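You operate a simulated robot arm through the tools that you are given. There is no shell and no other tool.

Carry out the task below with a simulated robot arm. There is one attempt and no reset: what you move stays moved.

JOB
Turn the fridge dial to 2, switch its light on and wipe the finger marks off the door.
Fine: door shut, cloth back. What is to be rubbed or washed off counts as gone when no trace of it is left.

The check looks at the end state, three seconds after you hand in, the way a careful person would. Anything else that was tipped, shoved, dropped, spilled or broken makes it a failure. Flat cloth is picked up by pressing the open fingertips on it (5 to 10 N) and closing them slowly along it; thin cloth reads only 2 to 8 mm in the jaws.

ROBOT AND FRAMES
A 7-joint arm with a two-finger parallel gripper, fixed in place. Base frame: the origin is at the foot of the arm, x ahead of it, y to its left, z up. Lengths are in m, angles in rad, forces in N, time in s.
With the tool pointing down near the work surface it reaches from about 0.38 to 0.9 m from the base axis. Its first joint turns from -2.007 to 2.007 rad. Payload 3.91 kg.
The tool frame sits at the grasp point between the pads (the TCP): z along the fingers, y along the line on which they close. The tips reach 0.03 m beyond it. Largest opening 0.11 m; finger width 0.02, thickness 0.01; the body of the gripper, 0.048 by 0.112 m, starts 0.055 m behind the TCP.
Orientation is told as [roll, pitch, yaw] about the base's x, y, z axes, in that order, counted from this pose: with the fingers straight down and closing along the base's y, the tool's x points along the base's -x, its y along +y and its z along -z.

CONTROLS
- The arm moves only by the tool servo_tool. Its argument "moves" is one flat list of numbers, 7 for each row, row after row: the shift along the base's x, y, z in m, then the turn, a rotation vector about the base's x, y, z in rad, then the opening, from 0 (shut) to 1 (fully open). In form: [x, y, z, rx, ry, rz, fingers, x, y, z, rx, ry, rz, fingers, ...]. A call has 1 to 20 rows; each row is the pose to reach, as a shift and turn from the pose commanded when the call began. A row lasts 0.2 s, in which the tool goes at most 0.05 m and 0.15 rad; a call with a longer step from one row to the next is refused whole, and so is a gripper value outside its range. Where a pose cannot be reached the arm comes as near as it can. A force on the tool above 90 N (or 10 N above the force at the start of the call, whichever is more), or a blocked arm, ends the call early, and 0.2 s more pass. Each finger travels about 0.153 m/s and halts on what it meets, pressing with about 34 N; the grip force reading is that of the motor and also rises with nothing between the fingers. The clock runs only during rows and for 0.2 s after the last one: add rows that repeat a pose to give the fingers time. The reply holds the time, the measured pose of the TCP, the force on the tool along the base axes, the opening and the grip force, in the units named above and with some noise, with the torque about the TCP (base axes, N m) and any sound that the robot's microphone picked up.
- Cameras (640 x 400 px; columns grow to the right, rows downward): "scene" is fixed at [0.2206, -0.4991, 1.1815]; the picture's right is [0.91, -0.42, 0.00], its down [-0.14, -0.30, -0.94] and it looks along [0.39, 0.86, -0.33] (base axes); focal length 235 px, centre (320, 200). "wrist" rides on the gripper at [0.072, 0.017, -0.103] in the tool frame; the picture's right is [-0.23, 0.97, 0.00], its down [-0.76, -0.18, -0.62] and it looks along [-0.61, -0.14, 0.78] (tool axes); focal length 222 px, centre (320, 200).
- camera(camera): a new picture of that camera. The clock stands still meanwhile.
- slide_trunk(by): slides the trunk up (or, below 0, down) by that many m; the arm rides with it, the base frame stays. It gives what a move gives, with no picture.
- measure_at(camera, pixels): there is no depth. For up to 12 entries [column, row, z] of the newest picture of that camera ("zoom" is the newest enlarged one), the place [x, y] in the base frame at which the ray of that pixel passes the height z, good to about 0.002 m. The clock stands still meanwhile.
- inspect(camera, box): a new picture of the part [left, top, right, bottom] of that camera's present view, enlarged. The clock stands still meanwhile.
- finish_job(): hands the job in; it is judged then, once.

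Unless the task says otherwise, let go and move clear before handing in.

The tools are called after "Call:" as name(argument=value, ...) on one line, values as JSON. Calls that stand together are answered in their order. servo_tool: Moves the arm, as the interface text tells. Its arguments: {"type":"object","properties":{"moves":{"type":"array","items":{"type":"number"}}},"required":["moves"]} The other tools are called the same way: slide_trunk (by) slides the trunk up or down; camera (camera) takes a picture; measure_at (camera, pixels) gives the place at which the rays of pixels pass given heights; inspect (camera, box) takes an enlarged picture of a part of a camera's view; finish_job () hands the job in.

At the start:

```text
time: 0.0
tcp_pos: [0.4619, 0.202, 1.2314]
orientation: [-0.001, -0.002, 0.002]
wrist_force: [-0.3, 1.1, 0.1]
moment: [-0.02, 0.0, 0.0]
finger_gap: 0.1102
gripper_force: 0.1
trunk travel left (down, up): [-0.55, 0.44]
```

scene: 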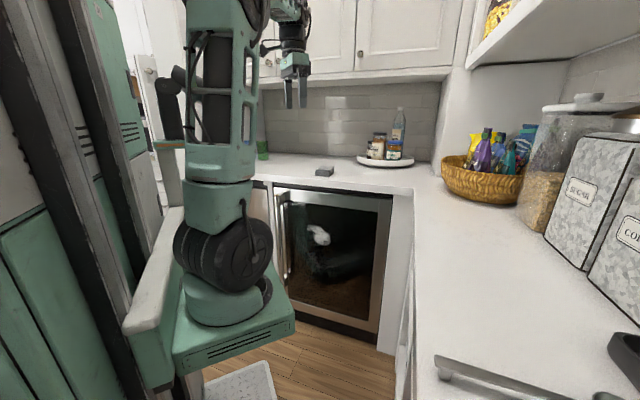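
wrist: 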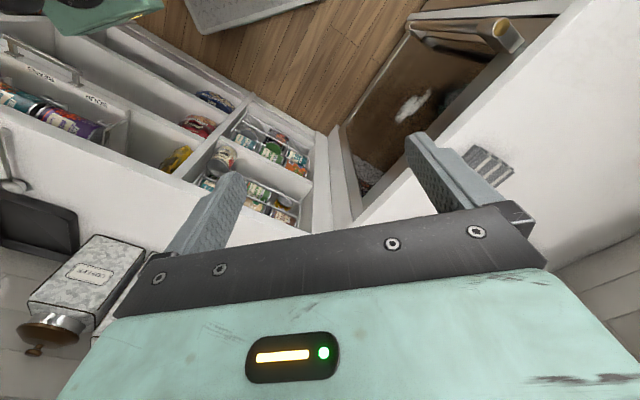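

The scene shows an under-counter fridge with a glass door (275-392, 185-345), a whitish smear near (318,235), and a grey folded cloth on the counter near (325,171). I'll look closer at these first.

Call:
inspect(camera="scene", box=[250, 170, 420, 276])

Call:
inspect(camera="scene", box=[290, 140, 370, 190])

Call:
inspect(camera="wrist", box=[320, 0, 560, 220])

Call:
inspect(camera="scene", box=[250, 180, 420, 360])

```text
3.76 times, centred on (335, 223) of scene
```

zoom: 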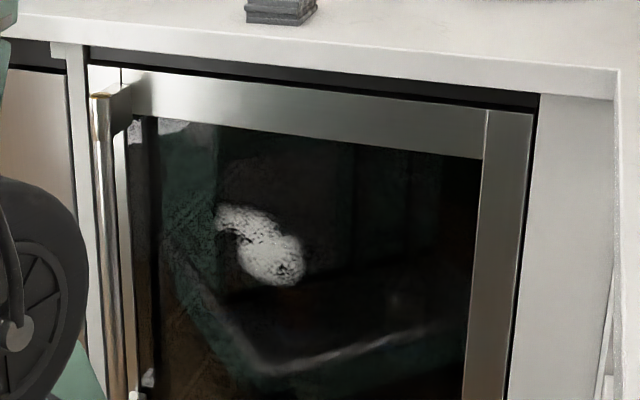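

```text
8.00 times, centred on (330, 165) of scene
```

zoom: 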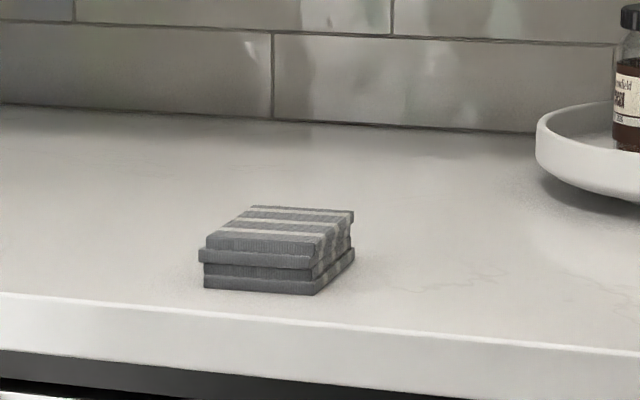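

```text
1.82 times, centred on (440, 110) of wrist
```

zoom: 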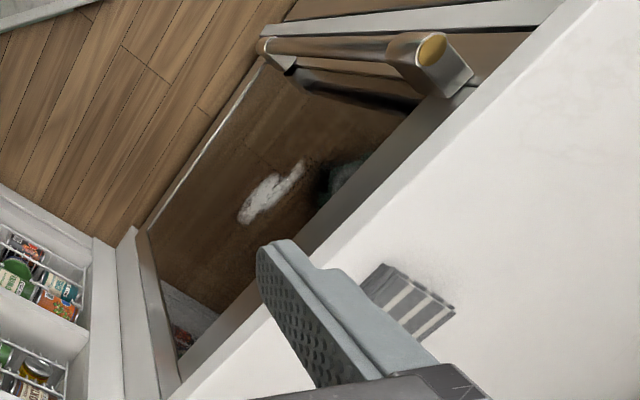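

```text
2.22 times, centred on (335, 270) of scene
```

zoom: 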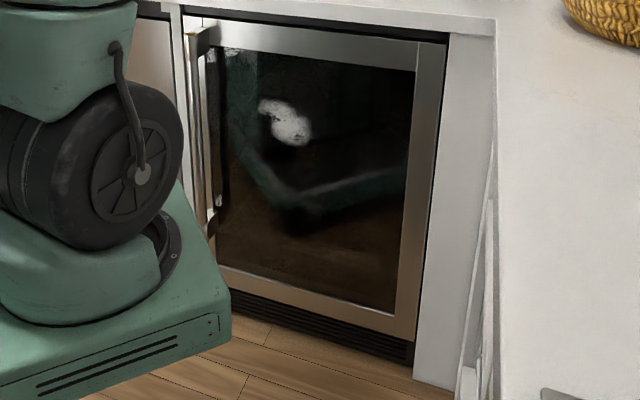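

I need depth, so I'll triangulate the cloth, the counter edge and the handle by comparing rays from both cameras at several heights.

Call:
measure_at(camera="scene", pixels=[[325, 168, 0.8], [325, 168, 0.85], [325, 168, 0.9], [325, 168, 0.95], [275, 187, 0.8], [275, 187, 0.85], [275, 187, 0.9], [392, 195, 0.8], [392, 195, 0.85], [392, 195, 0.9]])

Call:
camera(camera="wrist")

Call:
measure_at(camera="wrist", pixels=[[490, 165, 0.8], [490, 165, 0.85], [490, 165, 0.9], [490, 165, 0.95], [510, 38, 0.8], [510, 38, 0.75], [510, 38, 0.85], [412, 105, 0.6], [412, 105, 0.7], [412, 105, 0.5], [420, 25, 0.5], [420, 25, 0.4]])

```text
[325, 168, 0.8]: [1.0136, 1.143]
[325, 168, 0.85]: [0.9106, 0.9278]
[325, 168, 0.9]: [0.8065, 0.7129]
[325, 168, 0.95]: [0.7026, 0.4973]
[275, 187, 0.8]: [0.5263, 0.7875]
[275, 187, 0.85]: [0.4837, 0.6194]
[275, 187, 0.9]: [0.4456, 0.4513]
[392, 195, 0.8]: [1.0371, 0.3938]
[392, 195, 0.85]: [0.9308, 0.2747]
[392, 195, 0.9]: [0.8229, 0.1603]
```

```text
taken
```

wrist: 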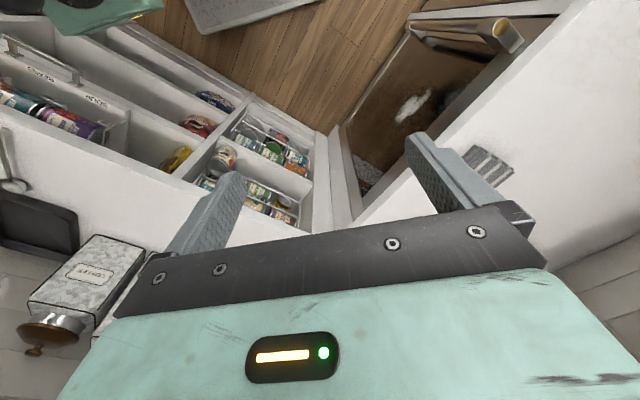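

```text
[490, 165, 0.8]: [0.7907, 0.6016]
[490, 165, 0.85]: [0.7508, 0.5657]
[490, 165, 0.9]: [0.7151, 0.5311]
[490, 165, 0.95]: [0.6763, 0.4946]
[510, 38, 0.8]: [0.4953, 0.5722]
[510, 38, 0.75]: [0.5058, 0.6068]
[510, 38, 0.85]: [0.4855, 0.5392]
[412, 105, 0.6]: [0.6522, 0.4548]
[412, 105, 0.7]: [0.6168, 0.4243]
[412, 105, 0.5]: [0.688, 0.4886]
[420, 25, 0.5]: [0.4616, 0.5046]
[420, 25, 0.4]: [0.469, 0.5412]
```

The cloth sits near (0.70, 0.50, 0.94), and the door looks diagonal to the base axes. I'll refine the door and handle geometry.

Call:
camera(camera="scene")

Call:
inspect(camera="wrist", box=[330, 0, 620, 230])

Call:
measure_at(camera="wrist", pixels=[[560, 42, 0.92], [400, 188, 0.92], [590, 12, 0.92], [350, 232, 0.92], [478, 147, 0.94], [513, 172, 0.94], [494, 185, 0.94], [463, 160, 0.94]])

Call:
measure_at(camera="scene", pixels=[[290, 177, 0.92], [400, 186, 0.92], [340, 181, 0.92], [277, 195, 0.86], [277, 195, 0.84], [277, 195, 0.82], [321, 166, 0.94], [334, 167, 0.94], [329, 173, 0.94], [315, 172, 0.94]])

```text
taken
```

scene: 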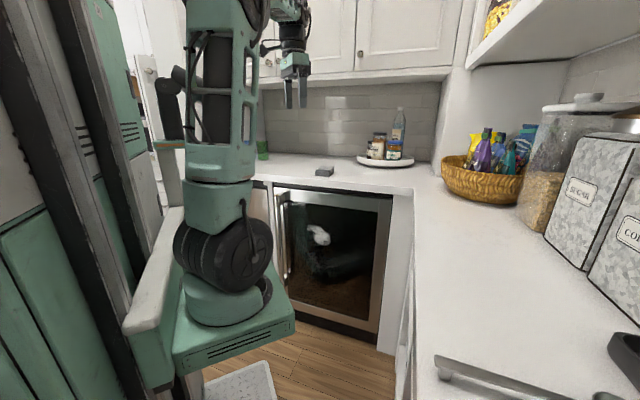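

```text
1.74 times, centred on (475, 115) of wrist
```

zoom: 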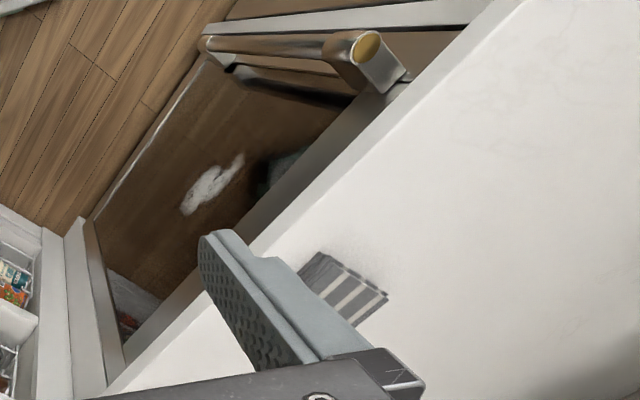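

```text
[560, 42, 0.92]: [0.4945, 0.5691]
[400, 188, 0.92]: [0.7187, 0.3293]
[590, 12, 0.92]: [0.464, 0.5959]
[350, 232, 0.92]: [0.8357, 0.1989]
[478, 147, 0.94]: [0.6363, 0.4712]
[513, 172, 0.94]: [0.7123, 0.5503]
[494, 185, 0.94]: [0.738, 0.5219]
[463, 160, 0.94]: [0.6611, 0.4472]
```

```text
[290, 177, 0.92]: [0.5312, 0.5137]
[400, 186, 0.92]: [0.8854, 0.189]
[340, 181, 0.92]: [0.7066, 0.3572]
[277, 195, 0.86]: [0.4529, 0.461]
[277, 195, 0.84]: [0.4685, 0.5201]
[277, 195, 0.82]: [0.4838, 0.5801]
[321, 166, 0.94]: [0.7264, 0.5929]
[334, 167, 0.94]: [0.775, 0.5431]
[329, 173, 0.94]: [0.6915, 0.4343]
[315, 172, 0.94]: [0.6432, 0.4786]
```

The counter edge lies along x+y≈1.055, so the door faces the base at about 45° and the handle is almost straight along the (1,1) diagonal. I'll yaw the tool 45° so the fingers close parallel to the door, then look at the door.

Call:
servo_tool(moves=[0, 0, 0, 0, 0, 0.13, 0.5, 0, 0, 0, 0, 0, 0.26, 0.5, 0, 0, 0, 0, 0, 0.39, 0.5, 0, 0, 0, 0, 0, 0.52, 0.5, 0, 0, 0, 0, 0, 0.65, 0.5, 0, 0, 0, 0, 0, 0.785, 0.5])

Call:
camera(camera="wrist")

```text
time: 1.4
tcp_pos: [0.4609, 0.2025, 1.2318]
orientation: [-0.001, -0.002, 0.788]
wrist_force: [-0.3, 0.2, 0.6]
moment: [0.02, -0.02, 0.01]
finger_gap: 0.055
gripper_force: 0.1
trunk travel left (down, up): [-0.55, 0.44]
```

```text
taken
```

wrist: 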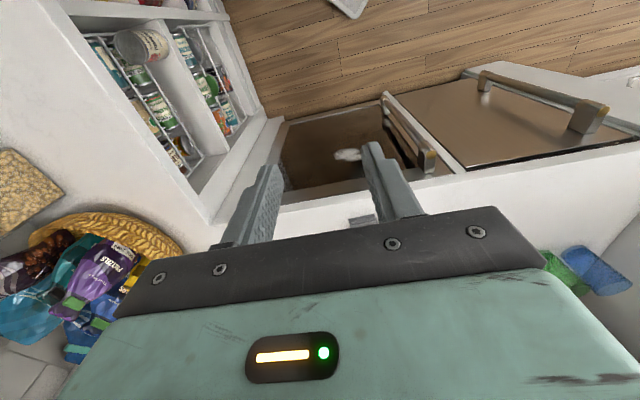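

The counter edge is now nearly level in the wrist view. I'll tilt the tool forward 0.75 rad and drop 0.3 m to look squarely at the glass.

Call:
servo_tool(moves=[0, 0, -0.04, 0.1, -0.1, 0, 0.5, 0, 0, -0.08, 0.2, -0.2, 0, 0.5, 0, 0, -0.12, 0.3, -0.3, 0, 0.5, 0, 0, -0.16, 0.4, -0.4, 0, 0.5, 0, 0, -0.2, 0.5, -0.5, 0, 0.5, 0, 0, -0.25, 0.53, -0.53, 0, 0.5, 0, 0, -0.3, 0.53, -0.53, 0, 0.5])

Call:
camera(camera="wrist")

Call:
camera(camera="scene")

```text
time: 3.2
tcp_pos: [0.3902, 0.2458, 0.9468]
orientation: [-0.003, -0.793, 0.999]
wrist_force: [-0.3, -0.4, -0.1]
moment: [0.02, 0.02, 0.0]
finger_gap: 0.0548
gripper_force: 0.0
trunk travel left (down, up): [-0.55, 0.44]
stopped in row 7: the arm was blocked; the commanded pose is now the measured one
```

```text
taken
```

wrist: 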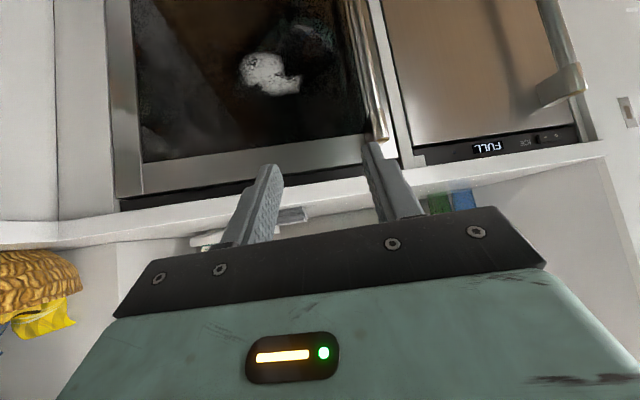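

```text
taken
```

scene: 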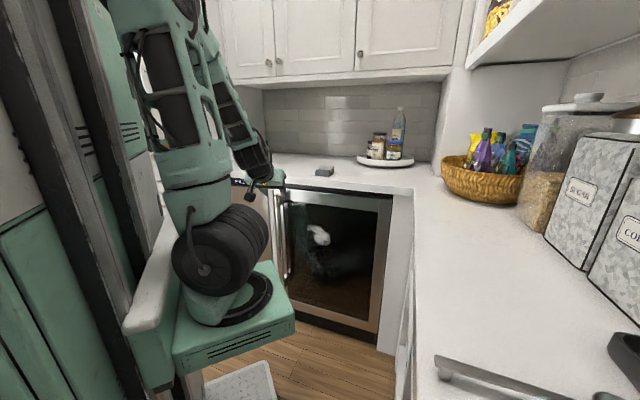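

The arm hit a joint limit close to its base, but the wrist view (rotated 180°) shows the glass with one smear at (270,75) and the handle at (365,70). I'll zoom on that.

Call:
inspect(camera="wrist", box=[100, 0, 420, 200])

Call:
measure_at(camera="wrist", pixels=[[270, 75, 0.6], [270, 75, 0.65], [270, 75, 0.7], [380, 138, 0.75], [380, 138, 0.8], [380, 138, 0.85], [130, 195, 0.8], [130, 195, 0.85], [365, 158, 0.8], [365, 158, 0.85]])

Call:
measure_at(camera="scene", pixels=[[318, 235, 0.65], [318, 235, 0.7], [318, 235, 0.75], [277, 196, 0.8], [277, 196, 0.85], [283, 275, 0.3], [283, 275, 0.4], [283, 275, 0.5], [376, 333, 0.1], [376, 333, 0.2]])

```text
2.00 times, centred on (260, 100) of wrist
```

zoom: 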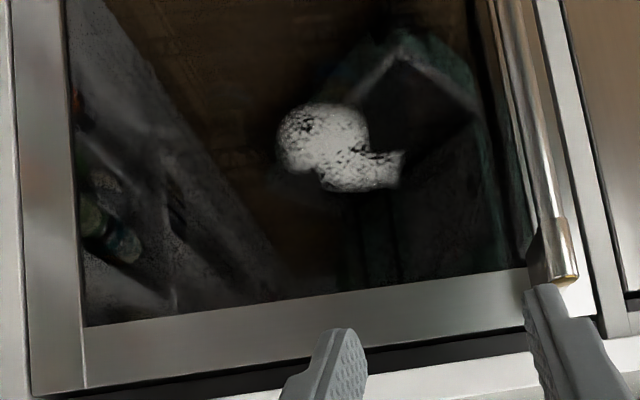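

```text
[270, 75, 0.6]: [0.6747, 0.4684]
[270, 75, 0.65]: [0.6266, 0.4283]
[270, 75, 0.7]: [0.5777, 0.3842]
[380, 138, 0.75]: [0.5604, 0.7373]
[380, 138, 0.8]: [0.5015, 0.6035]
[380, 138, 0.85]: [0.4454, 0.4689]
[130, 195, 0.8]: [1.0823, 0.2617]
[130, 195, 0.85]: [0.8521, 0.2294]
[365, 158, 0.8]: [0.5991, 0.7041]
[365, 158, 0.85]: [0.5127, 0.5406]
```

```text
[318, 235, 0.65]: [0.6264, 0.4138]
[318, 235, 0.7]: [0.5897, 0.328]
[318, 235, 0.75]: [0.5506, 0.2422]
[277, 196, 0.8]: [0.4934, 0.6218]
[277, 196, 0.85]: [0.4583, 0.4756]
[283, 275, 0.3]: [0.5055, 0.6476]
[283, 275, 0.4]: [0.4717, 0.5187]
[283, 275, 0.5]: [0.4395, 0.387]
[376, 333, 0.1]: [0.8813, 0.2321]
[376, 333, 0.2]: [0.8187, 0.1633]
```

Both rays put the smear at about (0.63, 0.425, 0.647) and the top of the handle near (0.47, 0.54, 0.825). I'll bring the tool back to pointing straight down, facing the handle, to see it from above.

Call:
servo_tool(moves=[-0.01, 0.02, 0.03, -0.11, 0.071, 0, 0.5, -0.02, 0.04, 0.06, -0.22, 0.143, 0, 0.5, -0.03, 0.065, 0.09, -0.333, 0.215, 0, 0.5, -0.04, 0.085, 0.12, -0.445, 0.286, 0, 0.5, -0.05, 0.11, 0.14, -0.556, 0.358, 0, 0.5, -0.058, 0.129, 0.153, -0.667, 0.429, 0, 0.5])

Call:
servo_tool(moves=[0, 0, 0, 0, 0, -0.11, 0.5, 0, 0, 0, 0, 0, -0.214, 0.5])

Call:
camera(camera="wrist")

```text
time: 4.6
tcp_pos: [0.3254, 0.3459, 1.1031]
orientation: [0.0, 0.002, 0.999]
wrist_force: [-0.3, 0.8, -0.1]
moment: [0.01, -0.01, 0.03]
finger_gap: 0.0551
gripper_force: 0.2
out of reach, approached as far as the arm can: row 6
trunk travel left (down, up): [-0.55, 0.44]
```

```text
time: 5.2
tcp_pos: [0.3249, 0.3466, 1.1027]
orientation: [-0.001, 0.001, 0.784]
wrist_force: [0.4, 0.2, 0.2]
moment: [0.01, 0.0, 0.01]
finger_gap: 0.055
gripper_force: 0.1
trunk travel left (down, up): [-0.55, 0.44]
```

```text
taken
```

wrist: 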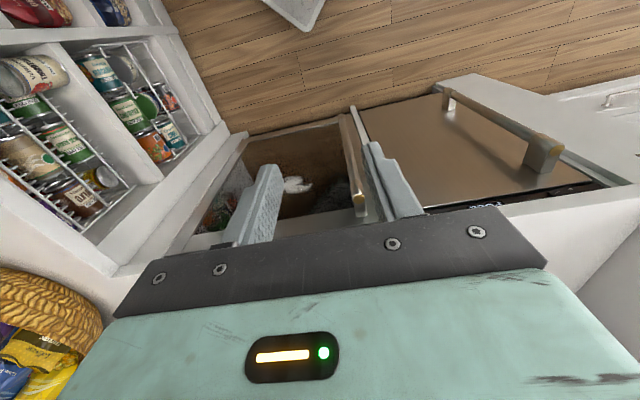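

The handle bar is visible between (350,115) and (361,212). I'll zoom to get its end and thickness.

Call:
inspect(camera="wrist", box=[240, 100, 440, 230])

Call:
measure_at(camera="wrist", pixels=[[361, 213, 0.81], [361, 213, 0.83], [361, 213, 0.85], [350, 116, 0.38], [350, 116, 0.4], [560, 140, 0.82]])

```text
3.08 times, centred on (340, 165) of wrist
```

zoom: 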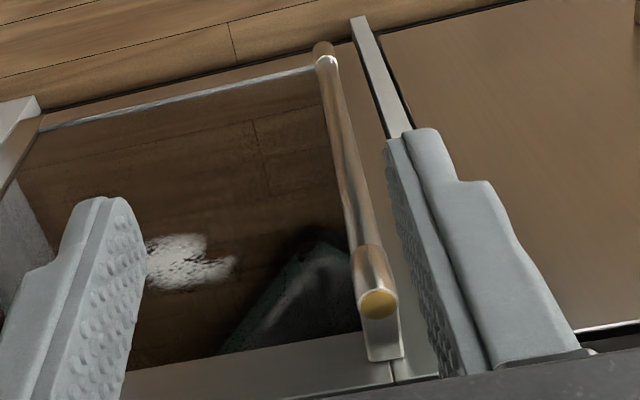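

```text
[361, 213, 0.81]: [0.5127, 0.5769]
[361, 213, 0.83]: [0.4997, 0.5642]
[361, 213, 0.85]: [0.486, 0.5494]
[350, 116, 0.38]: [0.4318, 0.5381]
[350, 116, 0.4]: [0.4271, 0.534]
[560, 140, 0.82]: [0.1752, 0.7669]
```

Call:
measure_at(camera="wrist", pixels=[[359, 198, 0.8], [359, 198, 0.82], [359, 198, 0.83], [359, 198, 0.84], [352.5, 199, 0.83], [365.5, 198, 0.83], [343, 118, 0.38], [343, 118, 0.34], [355, 160, 0.6]])

Call:
inspect(camera="scene", box=[265, 180, 305, 290])

Call:
inspect(camera="scene", box=[262, 180, 302, 205])

```text
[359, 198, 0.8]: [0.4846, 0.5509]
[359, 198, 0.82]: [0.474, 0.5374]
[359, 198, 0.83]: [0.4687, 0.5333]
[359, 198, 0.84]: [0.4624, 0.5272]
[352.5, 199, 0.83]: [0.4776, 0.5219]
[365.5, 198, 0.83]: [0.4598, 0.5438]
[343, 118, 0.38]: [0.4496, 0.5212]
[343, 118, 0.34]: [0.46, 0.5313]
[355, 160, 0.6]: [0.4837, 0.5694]
```

```text
3.64 times, centred on (285, 235) of scene
```

zoom: 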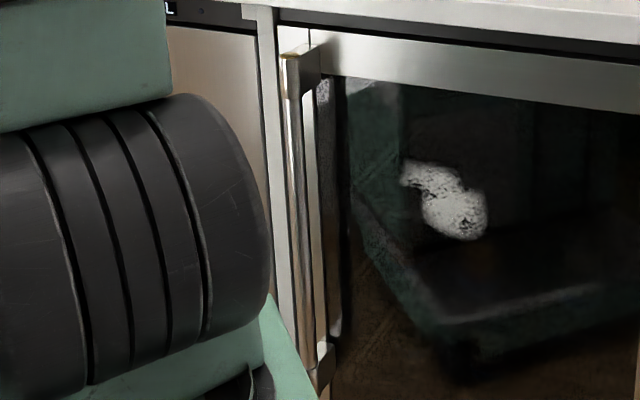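

```text
16.00 times, centred on (282, 192) of scene
```

zoom: 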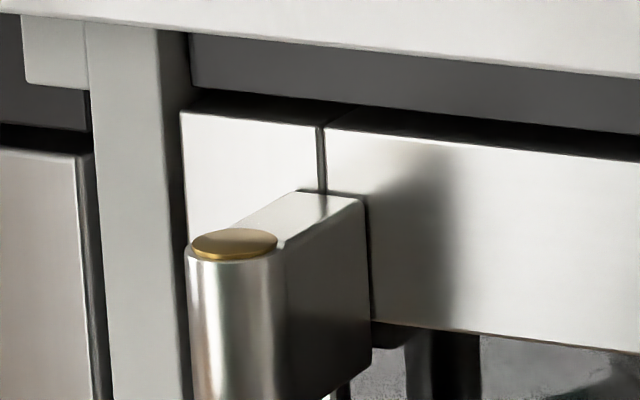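

Call:
measure_at(camera="zoom", pixels=[[234, 243, 0.8], [234, 243, 0.82], [234, 243, 0.83], [234, 243, 0.84], [234, 243, 0.85], [190, 245, 0.83], [278, 240, 0.83]])

Call:
inspect(camera="scene", box=[276, 195, 316, 220])

Call:
inspect(camera="scene", box=[276, 255, 316, 280])

Call:
inspect(camera="scene", box=[290, 210, 354, 250])

```text
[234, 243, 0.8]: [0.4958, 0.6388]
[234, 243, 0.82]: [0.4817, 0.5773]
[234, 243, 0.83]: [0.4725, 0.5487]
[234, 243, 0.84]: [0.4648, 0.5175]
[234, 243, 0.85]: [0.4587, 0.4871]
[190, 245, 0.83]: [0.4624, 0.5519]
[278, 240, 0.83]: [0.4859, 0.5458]
```

```text
16.00 times, centred on (296, 208) of scene
```

zoom: 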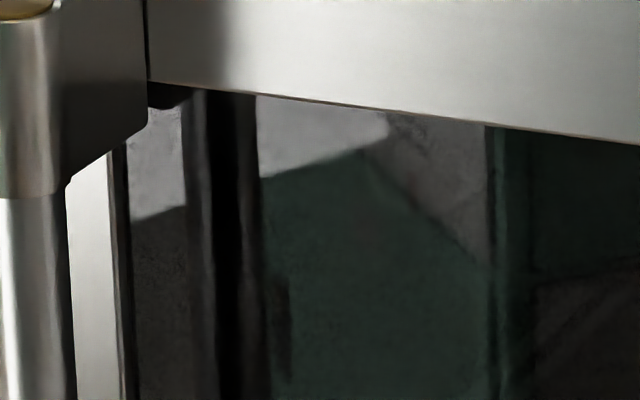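

```text
16.00 times, centred on (296, 268) of scene
```

zoom: 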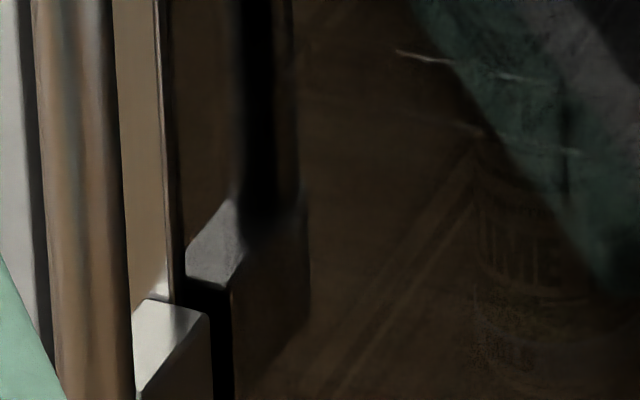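

```text
10.00 times, centred on (322, 230) of scene
```

zoom: 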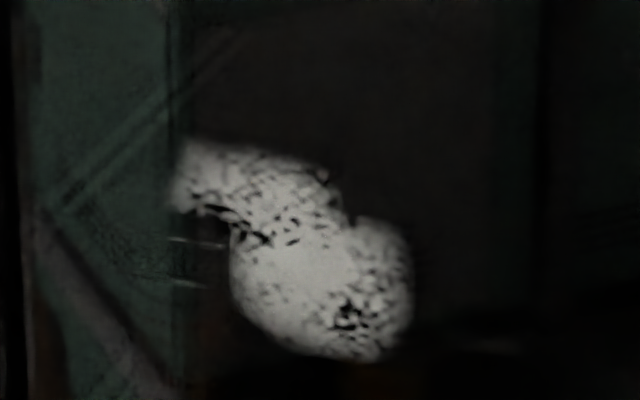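

The bright spots near the handle are just its reflections; the only mark is the smear around (318,235). The handle's cap sits at about (0.467, 0.532, 0.835) with a bar around 2.5 cm thick. I'll raise the trunk 0.2 m so the sled clears the swinging door and the arm isn't folded so tightly.

Call:
slide_trunk(by=0.2)

Call:
camera(camera="scene")

Call:
camera(camera="wrist")

```text
time: 7.4
tcp_pos: [0.3249, 0.3467, 1.3029]
orientation: [-0.002, 0.0, 0.785]
wrist_force: [0.3, 0.0, 0.2]
moment: [0.02, 0.03, 0.0]
finger_gap: 0.055
gripper_force: 0.0
trunk travel left (down, up): [-0.75, 0.24]
```

```text
taken
```

scene: 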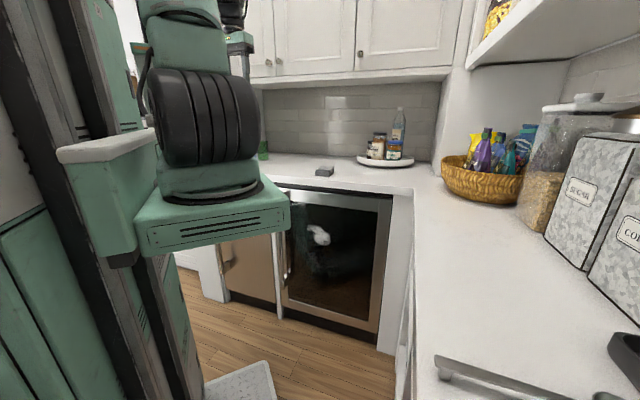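

```text
taken
```

wrist: 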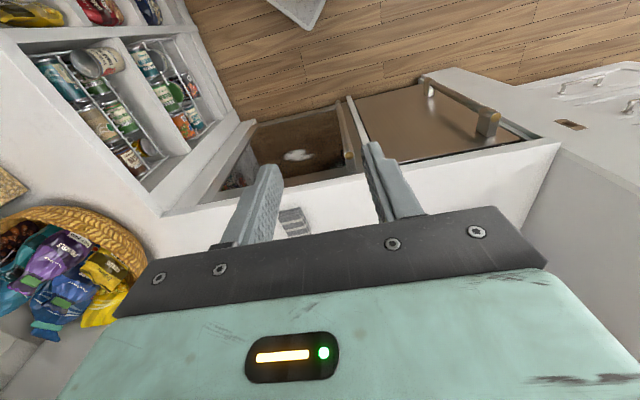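

The sled is now above the door's top. I'll move the opened fingers to just above the handle's upper end with a slight forward tilt, staying in front of the counter edge.

Call:
servo_tool(moves=[0.013, 0.018, -0.037, 0.035, -0.035, 0, 0.7, 0.026, 0.036, -0.074, 0.07, -0.07, 0, 0.7, 0.04, 0.054, -0.111, 0.106, -0.106, 0, 0.7, 0.055, 0.072, -0.148, 0.106, -0.106, 0, 0.7, 0.07, 0.09, -0.185, 0.106, -0.106, 0, 0.7, 0.084, 0.108, -0.222, 0.106, -0.106, 0, 0.7, 0.097, 0.126, -0.26, 0.106, -0.106, 0, 0.7, 0.111, 0.144, -0.298, 0.106, -0.106, 0, 0.7, 0.125, 0.163, -0.335, 0.106, -0.106, 0, 0.7, 0.138, 0.181, -0.37, 0.106, -0.106, 0, 0.7])

Call:
camera(camera="wrist")

Call:
camera(camera="scene")

```text
time: 9.6
tcp_pos: [0.3766, 0.3022, 1.1444]
orientation: [0.0, -0.149, 0.783]
wrist_force: [0.0, 0.1, 0.0]
moment: [0.02, -0.01, 0.02]
finger_gap: 0.077
gripper_force: 0.1
out of reach, approached as far as the arm can: row 1, 2, 3, 4, 5, 6, 7, 8, 9, 10
trunk travel left (down, up): [-0.75, 0.24]
```

```text
taken
```

wrist: 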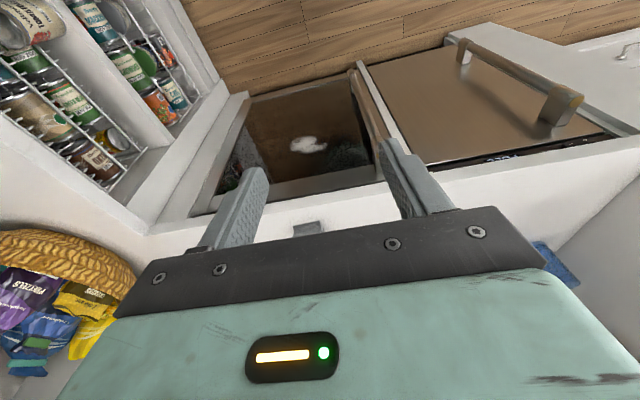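

```text
taken
```

scene: 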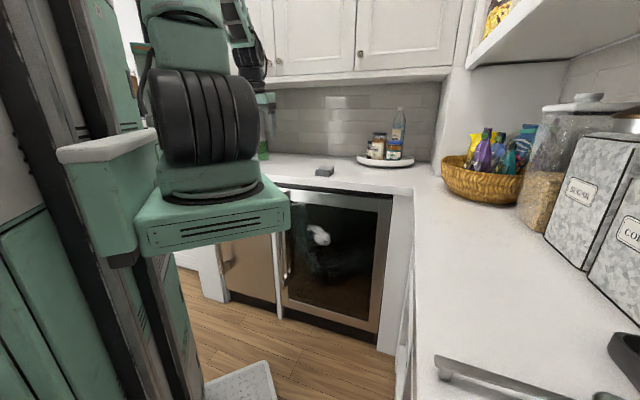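

The arm stopped far short at (0.377, 0.302, 1.144), so some joint limit is holding it. I'll test small motions, starting with straight outward along the diagonal, to learn which direction is limited.

Call:
servo_tool(moves=[0.03, 0.03, 0, 0, 0, 0, 0.7, 0.06, 0.06, 0, 0, 0, 0, 0.7, 0.09, 0.09, 0, 0, 0, 0, 0.7])

```text
time: 10.4
tcp_pos: [0.4242, 0.3074, 1.1834]
orientation: [-0.002, -0.149, 0.788]
wrist_force: [0.3, 0.6, 0.5]
moment: [-0.05, 0.01, 0.0]
finger_gap: 0.0772
gripper_force: 0.1
out of reach, approached as far as the arm can: row 1, 2, 3
trunk travel left (down, up): [-0.75, 0.24]
```

Call:
servo_tool(moves=[0, 0, 0, 0, 0, -0.15, 0.7, 0, 0, 0, 0, 0, -0.3, 0.7, 0, 0, 0, 0, 0, -0.45, 0.7])

Call:
servo_tool(moves=[0.03, 0.03, 0, 0, 0, 0, 0.7, 0.06, 0.06, 0, 0, 0, 0, 0.7, 0.09, 0.09, 0, 0, 0, 0, 0.7])

Call:
camera(camera="scene")

```text
time: 11.2
tcp_pos: [0.422, 0.3015, 1.1876]
orientation: [0.0, -0.15, 0.332]
wrist_force: [-0.5, 0.6, -0.6]
moment: [-0.01, 0.02, 0.0]
finger_gap: 0.077
gripper_force: 0.1
out of reach, approached as far as the arm can: row 2, 3
trunk travel left (down, up): [-0.75, 0.24]
```

```text
time: 12.0
tcp_pos: [0.4569, 0.2997, 1.217]
orientation: [-0.001, -0.151, 0.334]
wrist_force: [0.1, -0.1, 0.8]
moment: [0.0, 0.0, -0.03]
finger_gap: 0.0773
gripper_force: 0.0
out of reach, approached as far as the arm can: row 1, 2, 3
trunk travel left (down, up): [-0.75, 0.24]
```

```text
taken
```

scene: 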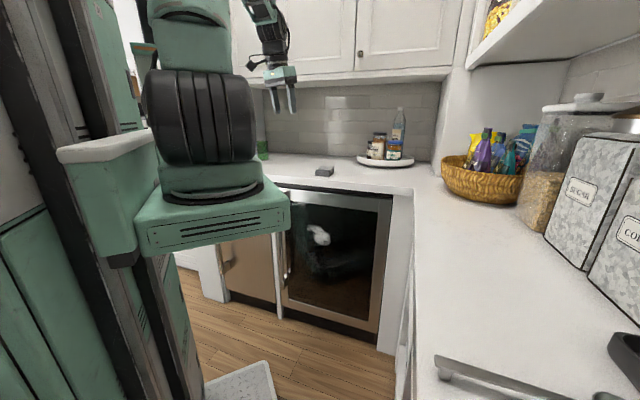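

The shoulder seems to have swung round to the left while the hand stayed right, so the redundant elbow has drifted to a limit. I'll swing back to the front with the tool straight down to unwind it.

Call:
servo_tool(moves=[0.01, -0.03, 0, -0.05, 0.143, 0, 0.7, 0.02, -0.07, 0, -0.05, 0.143, 0, 0.7, 0.03, -0.11, 0, -0.05, 0.143, 0, 0.7, 0.04, -0.15, 0, -0.05, 0.143, 0, 0.7, 0.04, -0.19, 0, -0.05, 0.143, 0, 0.7])

Call:
servo_tool(moves=[0, -0.04, 0, 0, 0, -0.12, 0.7, 0, -0.08, 0, 0, 0, -0.24, 0.7, 0, -0.1, 0, 0, 0, -0.334, 0.7])

Call:
camera(camera="scene")

```text
refused: row 1 steps farther than a row can; nothing moved
```

```text
time: 12.8
tcp_pos: [0.4559, 0.2012, 1.2174]
orientation: [0.0, -0.149, -0.001]
wrist_force: [0.4, 0.3, 0.2]
moment: [-0.04, 0.0, -0.01]
finger_gap: 0.077
gripper_force: 0.0
trunk travel left (down, up): [-0.75, 0.24]
```

```text
taken
```

scene: 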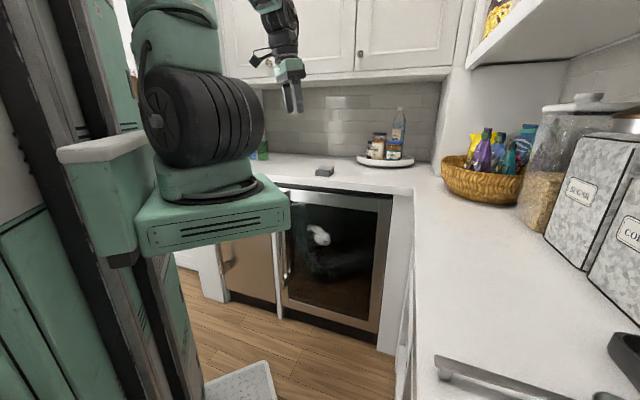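

It's clear now: the wheel's face shows joint 1 had gone to its -2.0 limit because the upper arm stands almost vertical. I'll stretch out at azimuth 0 so the upper arm leans forward and joint 1 realigns, then sweep left while extended.

Call:
servo_tool(moves=[0.03, -0.025, 0.01, 0, 0.05, 0, 0.7, 0.06, -0.05, 0.02, 0, 0.1, 0, 0.7, 0.09, -0.075, 0.03, 0, 0.149, 0, 0.7, 0.12, -0.1, 0.04, 0, 0.149, 0, 0.7, 0.15, -0.125, 0.05, 0, 0.149, 0, 0.7, 0.18, -0.15, 0.06, 0, 0.149, 0, 0.7, 0.21, -0.175, 0.07, 0, 0.149, 0, 0.7, 0.244, -0.2, 0.083, 0, 0.149, 0, 0.7])

Call:
camera(camera="scene")

```text
time: 14.6
tcp_pos: [0.6423, 0.0031, 1.3033]
orientation: [-0.001, -0.001, 0.002]
wrist_force: [0.5, 0.5, -0.2]
moment: [-0.03, -0.03, -0.01]
finger_gap: 0.0769
gripper_force: 0.0
out of reach, approached as far as the arm can: row 7, 8
trunk travel left (down, up): [-0.75, 0.24]
```

```text
taken
```

scene: 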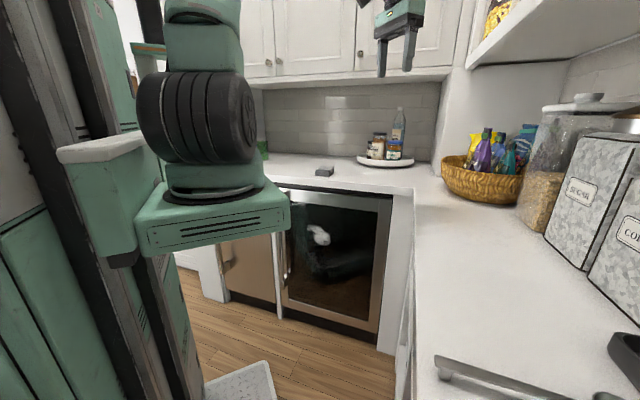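

Joint 1 is pinned at its limit with the shoulder in a flipped solution, so I'll untangle it deliberately. First I'll retract to azimuth ~65°, where -2.0 rad on joint 1 is exactly in the arm's plane.

Call:
servo_tool(moves=[-0.033, 0.027, 0, 0, 0, 0.07, 0.7, -0.066, 0.054, 0, 0, 0, 0.14, 0.7, -0.1, 0.081, 0, 0, 0, 0.21, 0.7, -0.133, 0.108, 0, 0, 0, 0.28, 0.7, -0.166, 0.135, 0, 0, 0, 0.35, 0.7, -0.2, 0.162, 0, 0, 0, 0.42, 0.7, -0.233, 0.189, 0, 0, 0, 0.5, 0.7, -0.266, 0.216, 0, 0, 0, 0.58, 0.7, -0.3, 0.243, 0, 0, 0, 0.66, 0.7, -0.333, 0.27, 0, 0, 0, 0.74, 0.7, -0.366, 0.297, 0, 0, 0, 0.82, 0.7, -0.4, 0.324, 0, 0, 0, 0.9, 0.7, -0.433, 0.35, 0, 0, 0, 0.96, 0.7, -0.465, 0.378, 0, 0, 0, 1.0, 0.7])

Call:
camera(camera="scene")

```text
time: 16.9
tcp_pos: [0.3086, 0.2848, 1.2976]
orientation: [-0.019, 0.001, 0.769]
wrist_force: [13.4, -6.2, -3.0]
moment: [0.81, 1.28, 1.0]
finger_gap: 0.0772
gripper_force: 0.0
trunk travel left (down, up): [-0.75, 0.24]
stopped in row 11: the force on the tool passed its limit at 114 N (the readings are from after the stop); the commanded pose is now the measured one
```

```text
taken
```

scene: 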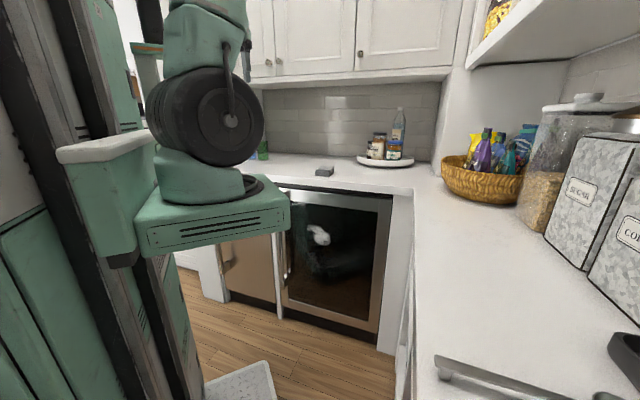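

The hand touched its own arm (114 N, free of any furniture), but joint 1 swung back to the normal side: the wheel face again points right and toward the camera. I'll extend straight outward from here at the same height.

Call:
servo_tool(moves=[0.01, 0.01, 0, 0, 0, 0, 0.7, 0.035, 0.032, 0, 0, 0, 0, 0.7, 0.065, 0.06, 0, 0, 0, 0, 0.7, 0.095, 0.088, 0, 0, 0, 0, 0.7, 0.125, 0.116, 0, 0, 0, 0, 0.7, 0.155, 0.144, 0, 0, 0, 0, 0.7, 0.18, 0.17, 0, 0, 0, 0, 0.7])

Call:
camera(camera="scene")

```text
time: 18.5
tcp_pos: [0.4849, 0.4544, 1.2991]
orientation: [-0.018, -0.002, 0.774]
wrist_force: [-0.8, -0.6, 0.2]
moment: [0.07, -0.01, 0.0]
finger_gap: 0.0771
gripper_force: 0.0
trunk travel left (down, up): [-0.75, 0.24]
```

```text
taken
```

scene: 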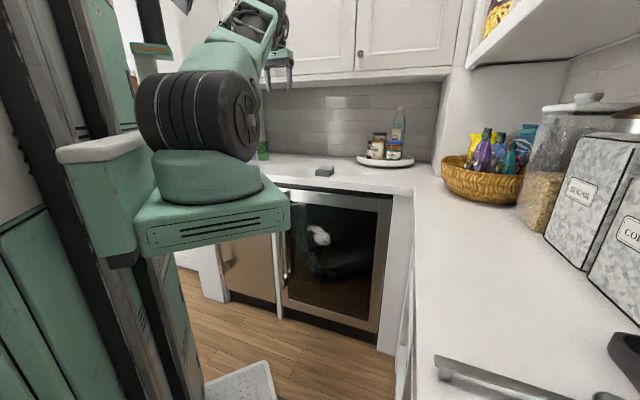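

Joint 1 now points along the arm at about 45° and the arm leans forward normally. I'll descend to just above the handle's cap with the slight forward tilt.

Call:
servo_tool(moves=[-0.003, 0.009, -0.046, 0.02, -0.02, 0, 0.7, -0.005, 0.018, -0.092, 0.04, -0.04, 0, 0.7, -0.008, 0.028, -0.138, 0.06, -0.06, 0, 0.7, -0.01, 0.037, -0.184, 0.08, -0.08, 0, 0.7, -0.013, 0.046, -0.23, 0.1, -0.1, 0.01, 0.7, -0.016, 0.056, -0.276, 0.106, -0.106, 0.01, 0.7, -0.018, 0.065, -0.322, 0.106, -0.106, 0.01, 0.7, -0.021, 0.075, -0.365, 0.106, -0.106, 0.01, 0.7])

Call:
camera(camera="wrist")

Call:
camera(camera="scene")

```text
time: 20.3
tcp_pos: [0.4657, 0.531, 0.9332]
orientation: [-0.013, -0.152, 0.782]
wrist_force: [0.0, 0.0, 0.1]
moment: [0.01, 0.02, -0.01]
finger_gap: 0.077
gripper_force: 0.1
trunk travel left (down, up): [-0.75, 0.24]
```

```text
taken
```

wrist: 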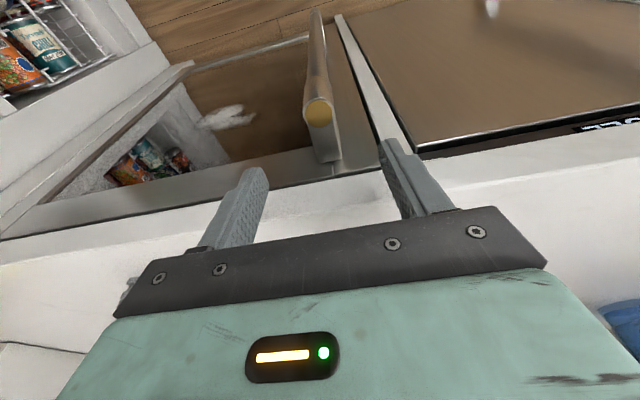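

```text
taken
```

scene: 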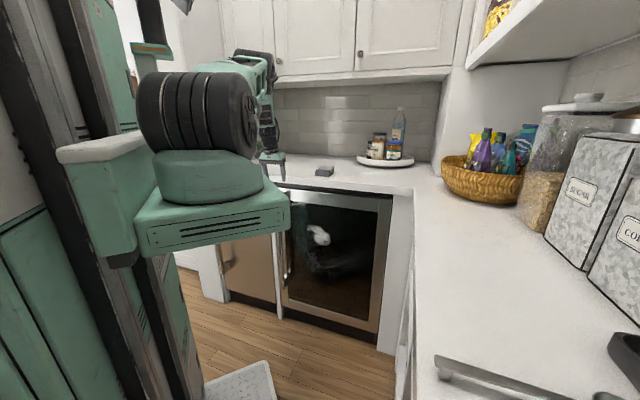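

The cap is at wrist pixel (319,112) between the fingers; I'll verify its position from this close view.

Call:
measure_at(camera="wrist", pixels=[[319, 112, 0.835], [319, 112, 0.825], [334, 170, 0.82], [334, 170, 0.835], [306, 112, 0.835], [333, 112, 0.835]])

```text
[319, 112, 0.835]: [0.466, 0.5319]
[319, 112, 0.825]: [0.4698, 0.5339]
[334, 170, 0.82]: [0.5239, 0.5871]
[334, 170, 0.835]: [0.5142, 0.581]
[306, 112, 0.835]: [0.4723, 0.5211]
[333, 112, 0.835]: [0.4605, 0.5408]
```

The cap position agrees with the TCP's xy. I'll lower over the bar's end and close.

Call:
servo_tool(moves=[0, 0, -0.04, 0, 0, 0, 0.7, 0, 0, -0.08, 0, 0, 0, 0.7, 0, 0, -0.115, 0, 0, 0, 0.7, 0, 0, -0.115, 0, 0, 0, 0.7])

Call:
servo_tool(moves=[0, 0, 0, 0, 0, 0, 0.4, 0, 0, 0, 0, 0, 0, 0.2, 0, 0, 0, 0, 0, 0, 0.1, 0, 0, 0, 0, 0, 0, 0.1])

Call:
camera(camera="wrist")

```text
time: 21.3
tcp_pos: [0.4661, 0.5291, 0.8186]
orientation: [-0.016, -0.151, 0.78]
wrist_force: [0.5, 0.3, -0.8]
moment: [-0.01, 0.01, -0.01]
finger_gap: 0.0771
gripper_force: 0.2
trunk travel left (down, up): [-0.75, 0.24]
```

```text
time: 22.3
tcp_pos: [0.4653, 0.5302, 0.8176]
orientation: [-0.015, -0.149, 0.782]
wrist_force: [-1.3, 2.2, -3.7]
moment: [1.63, 1.56, 0.19]
finger_gap: 0.0273
gripper_force: 45.1
trunk travel left (down, up): [-0.75, 0.24]
```

```text
taken
```

wrist: 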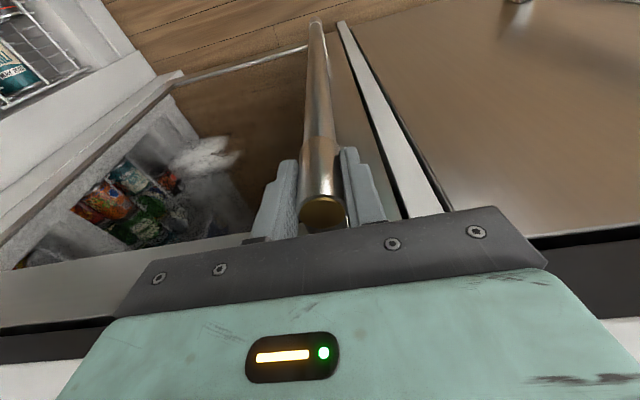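

Gripped the bar (gap 27 mm, 45 N). I'll start pulling the door along its arc slowly and watch the force.

Call:
servo_tool(moves=[-0.007, -0.011, 0, 0, 0, 0.025, 0.1, -0.014, -0.0216, 0, 0, 0, 0.05, 0.1, -0.0205, -0.0327, 0, 0, 0, 0.075, 0.1, -0.0269, -0.0439, 0, 0, 0, 0.1, 0.1, -0.033, -0.0554, 0, 0, 0, 0.125, 0.1, -0.0388, -0.0669, 0, 0, 0, 0.15, 0.1])

Call:
camera(camera="scene")

```text
time: 23.7
tcp_pos: [0.423, 0.4657, 0.8174]
orientation: [-0.012, -0.15, 0.936]
wrist_force: [-26.1, 16.4, -7.9]
moment: [1.17, 1.52, 0.25]
finger_gap: 0.0271
gripper_force: 44.7
trunk travel left (down, up): [-0.75, 0.24]
```

```text
taken
```

scene: 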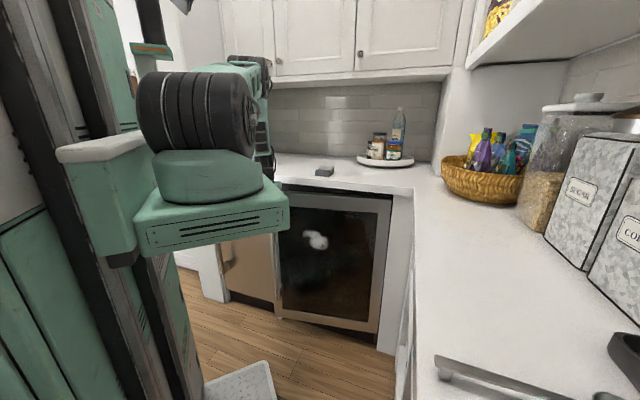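

The door is opening; the sideways force (about 30 N toward the left) says the hinge is nearer than I assumed. I'll correct the arc and continue to about 0.45 rad.

Call:
servo_tool(moves=[-0.0161, -0.019, 0, 0, 0, 0.05, 0.1, -0.0215, -0.0305, 0, 0, 0, 0.075, 0.1, -0.0269, -0.0421, 0, 0, 0, 0.1, 0.1, -0.0318, -0.0539, 0, 0, 0, 0.125, 0.1, -0.0367, -0.0657, 0, 0, 0, 0.15, 0.1, -0.041, -0.0777, 0, 0, 0, 0.175, 0.1, -0.0454, -0.0898, 0, 0, 0, 0.2, 0.1, -0.049, -0.102, 0, 0, 0, 0.225, 0.1, -0.0527, -0.1142, 0, 0, 0, 0.25, 0.1, -0.0558, -0.1266, 0, 0, 0, 0.275, 0.1, -0.0588, -0.139, 0, 0, 0, 0.3, 0.1])

Call:
camera(camera="scene")

Call:
camera(camera="wrist")

```text
time: 26.1
tcp_pos: [0.3672, 0.3238, 0.8192]
orientation: [-0.012, -0.151, 1.233]
wrist_force: [-18.6, 2.9, -4.6]
moment: [1.08, 1.91, -0.34]
finger_gap: 0.0271
gripper_force: 44.7
trunk travel left (down, up): [-0.75, 0.24]
```

```text
taken
```

scene: 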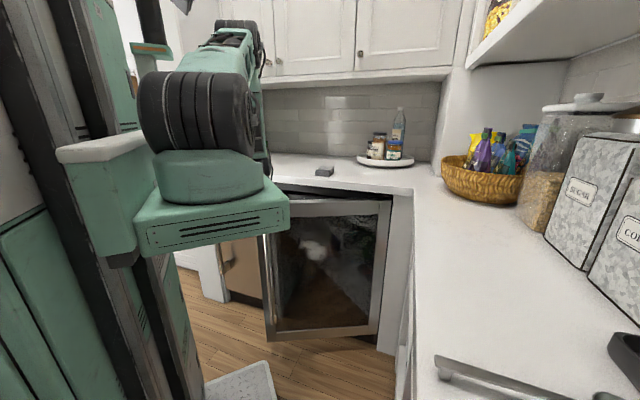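

```text
taken
```

wrist: 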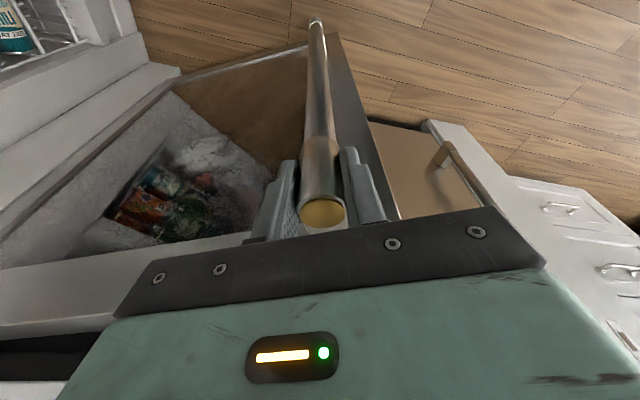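

The door is open about 25° and the arm posture is healthy. I'll let go, lift off the bar, and see whether the door stays.

Call:
servo_tool(moves=[0.003, 0, 0, 0, 0, 0, 0.2, 0.003, 0, 0, 0, 0, 0, 0.4, 0.003, 0, 0, 0, 0, 0, 0.5, 0.003, 0, 0.03, 0, 0, 0, 0.5, 0.003, 0, 0.07, 0, 0, 0, 0.5, 0.003, 0, 0.12, 0, 0, 0, 0.5, 0.003, 0, 0.16, 0, 0, 0, 0.5])

Call:
camera(camera="scene")

Call:
camera(camera="wrist")

```text
time: 27.7
tcp_pos: [0.3708, 0.325, 0.979]
orientation: [-0.014, -0.147, 1.232]
wrist_force: [0.2, 0.6, -0.3]
moment: [-0.03, 0.05, -0.03]
finger_gap: 0.0549
gripper_force: 0.0
trunk travel left (down, up): [-0.75, 0.24]
```

```text
taken
```

scene: 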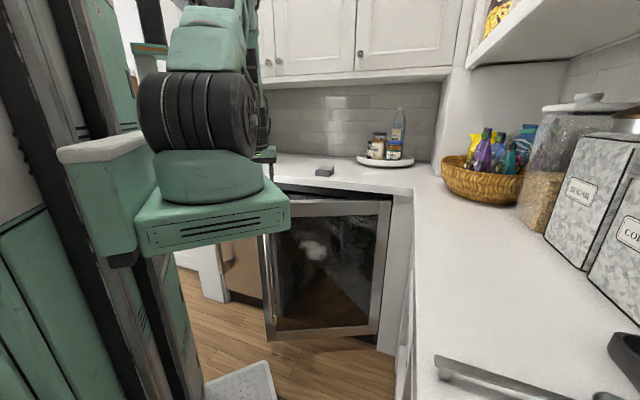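

```text
taken
```

wrist: 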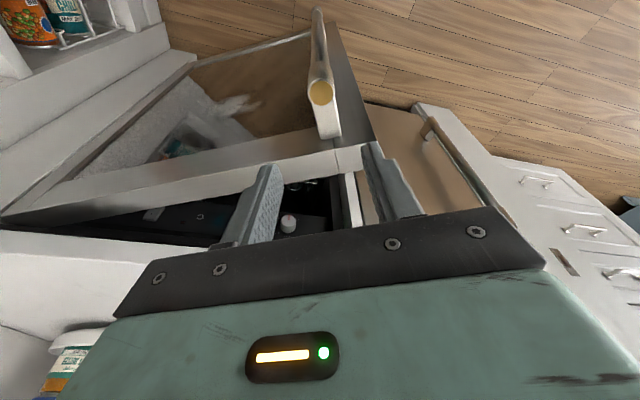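

The door stays put, and a dark control panel with small items appears behind the door at (150-330, 190-235). I'll zoom in on it.

Call:
inspect(camera="wrist", box=[120, 170, 360, 250])

Call:
inspect(camera="wrist", box=[250, 180, 340, 240])

```text
2.67 times, centred on (240, 210) of wrist
```

zoom: 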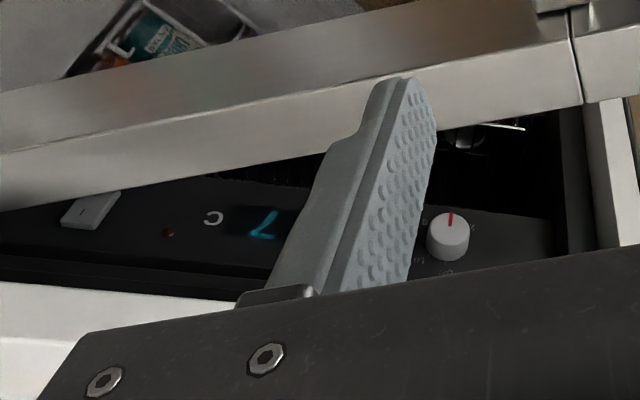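

```text
6.67 times, centred on (295, 210) of wrist
```

zoom: 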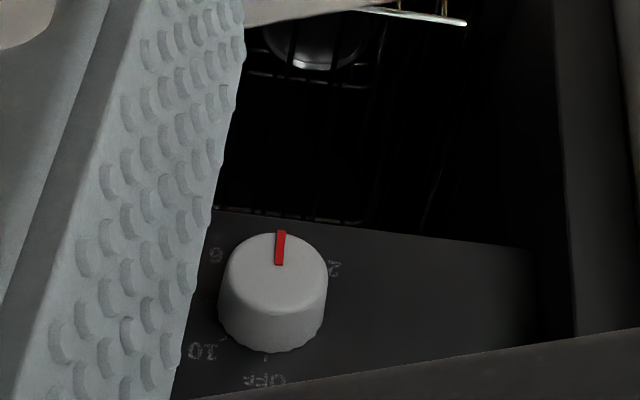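

I can see the dial (white knob with a red pointer, labels around it) at (289,222), a display showing 7 °C, and a white rocker switch at (154,212) on the inner panel. First I need the door wider open, so I'll straighten the tool and go above the gap behind the door with the fingers shut.

Call:
servo_tool(moves=[0.016, 0.023, 0, -0.046, 0.016, 0, 0.3, 0.032, 0.047, 0, -0.092, 0.033, 0, 0.1, 0.048, 0.071, 0, -0.139, 0.049, 0, 0, 0.064, 0.095, 0, -0.139, 0.049, 0, 0, 0.082, 0.119, 0, -0.139, 0.049, 0, 0, 0.096, 0.142, 0, -0.139, 0.049, 0, 0])

Call:
servo_tool(moves=[0, 0, 0, 0, 0, -0.15, 0, 0, 0, 0, 0, 0, -0.3, 0, 0, 0, 0, 0, 0, -0.447, 0])

Call:
camera(camera="wrist")

Call:
camera(camera="scene")

```text
time: 29.1
tcp_pos: [0.468, 0.467, 0.9784]
orientation: [-0.015, -0.001, 1.232]
wrist_force: [0.1, -0.4, -0.1]
moment: [0.01, 0.01, -0.02]
finger_gap: 0.0
gripper_force: 34.2
trunk travel left (down, up): [-0.75, 0.24]
```

```text
time: 29.9
tcp_pos: [0.4687, 0.4673, 0.9787]
orientation: [-0.015, -0.003, 0.784]
wrist_force: [-0.2, 0.1, -0.5]
moment: [0.0, 0.02, 0.0]
finger_gap: 0.0
gripper_force: 34.1
trunk travel left (down, up): [-0.75, 0.24]
```

```text
taken
```

wrist: 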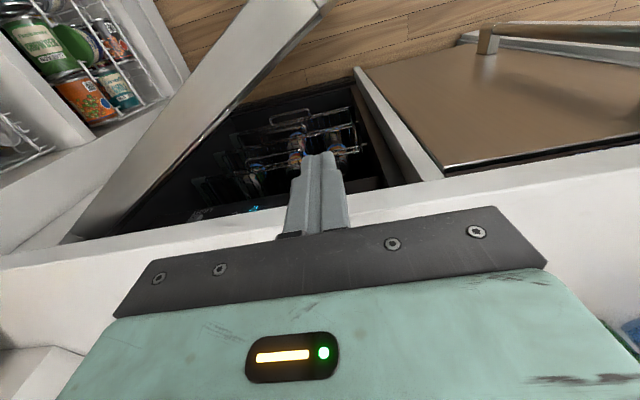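

```text
taken
```

scene: 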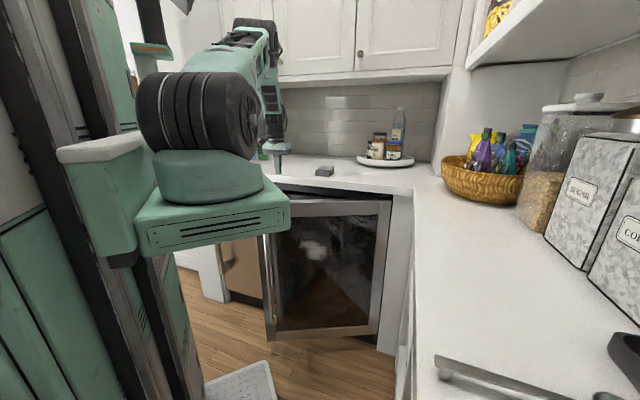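

Call:
measure_at(camera="wrist", pixels=[[250, 85, 0.855], [190, 150, 0.855], [135, 212, 0.855], [270, 50, 0.855], [150, 100, 0.855], [355, 105, 0.75], [330, 155, 0.7]])

Call:
inspect(camera="wrist", box=[60, 0, 420, 250])

```text
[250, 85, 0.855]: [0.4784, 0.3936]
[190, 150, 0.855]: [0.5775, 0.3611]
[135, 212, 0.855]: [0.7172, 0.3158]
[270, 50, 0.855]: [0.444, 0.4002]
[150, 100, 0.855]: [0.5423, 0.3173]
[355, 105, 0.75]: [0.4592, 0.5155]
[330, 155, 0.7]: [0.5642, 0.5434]
```

```text
1.60 times, centred on (240, 125) of wrist
```

zoom: 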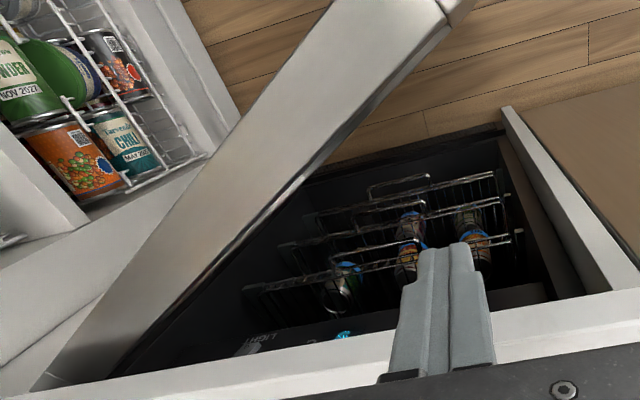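

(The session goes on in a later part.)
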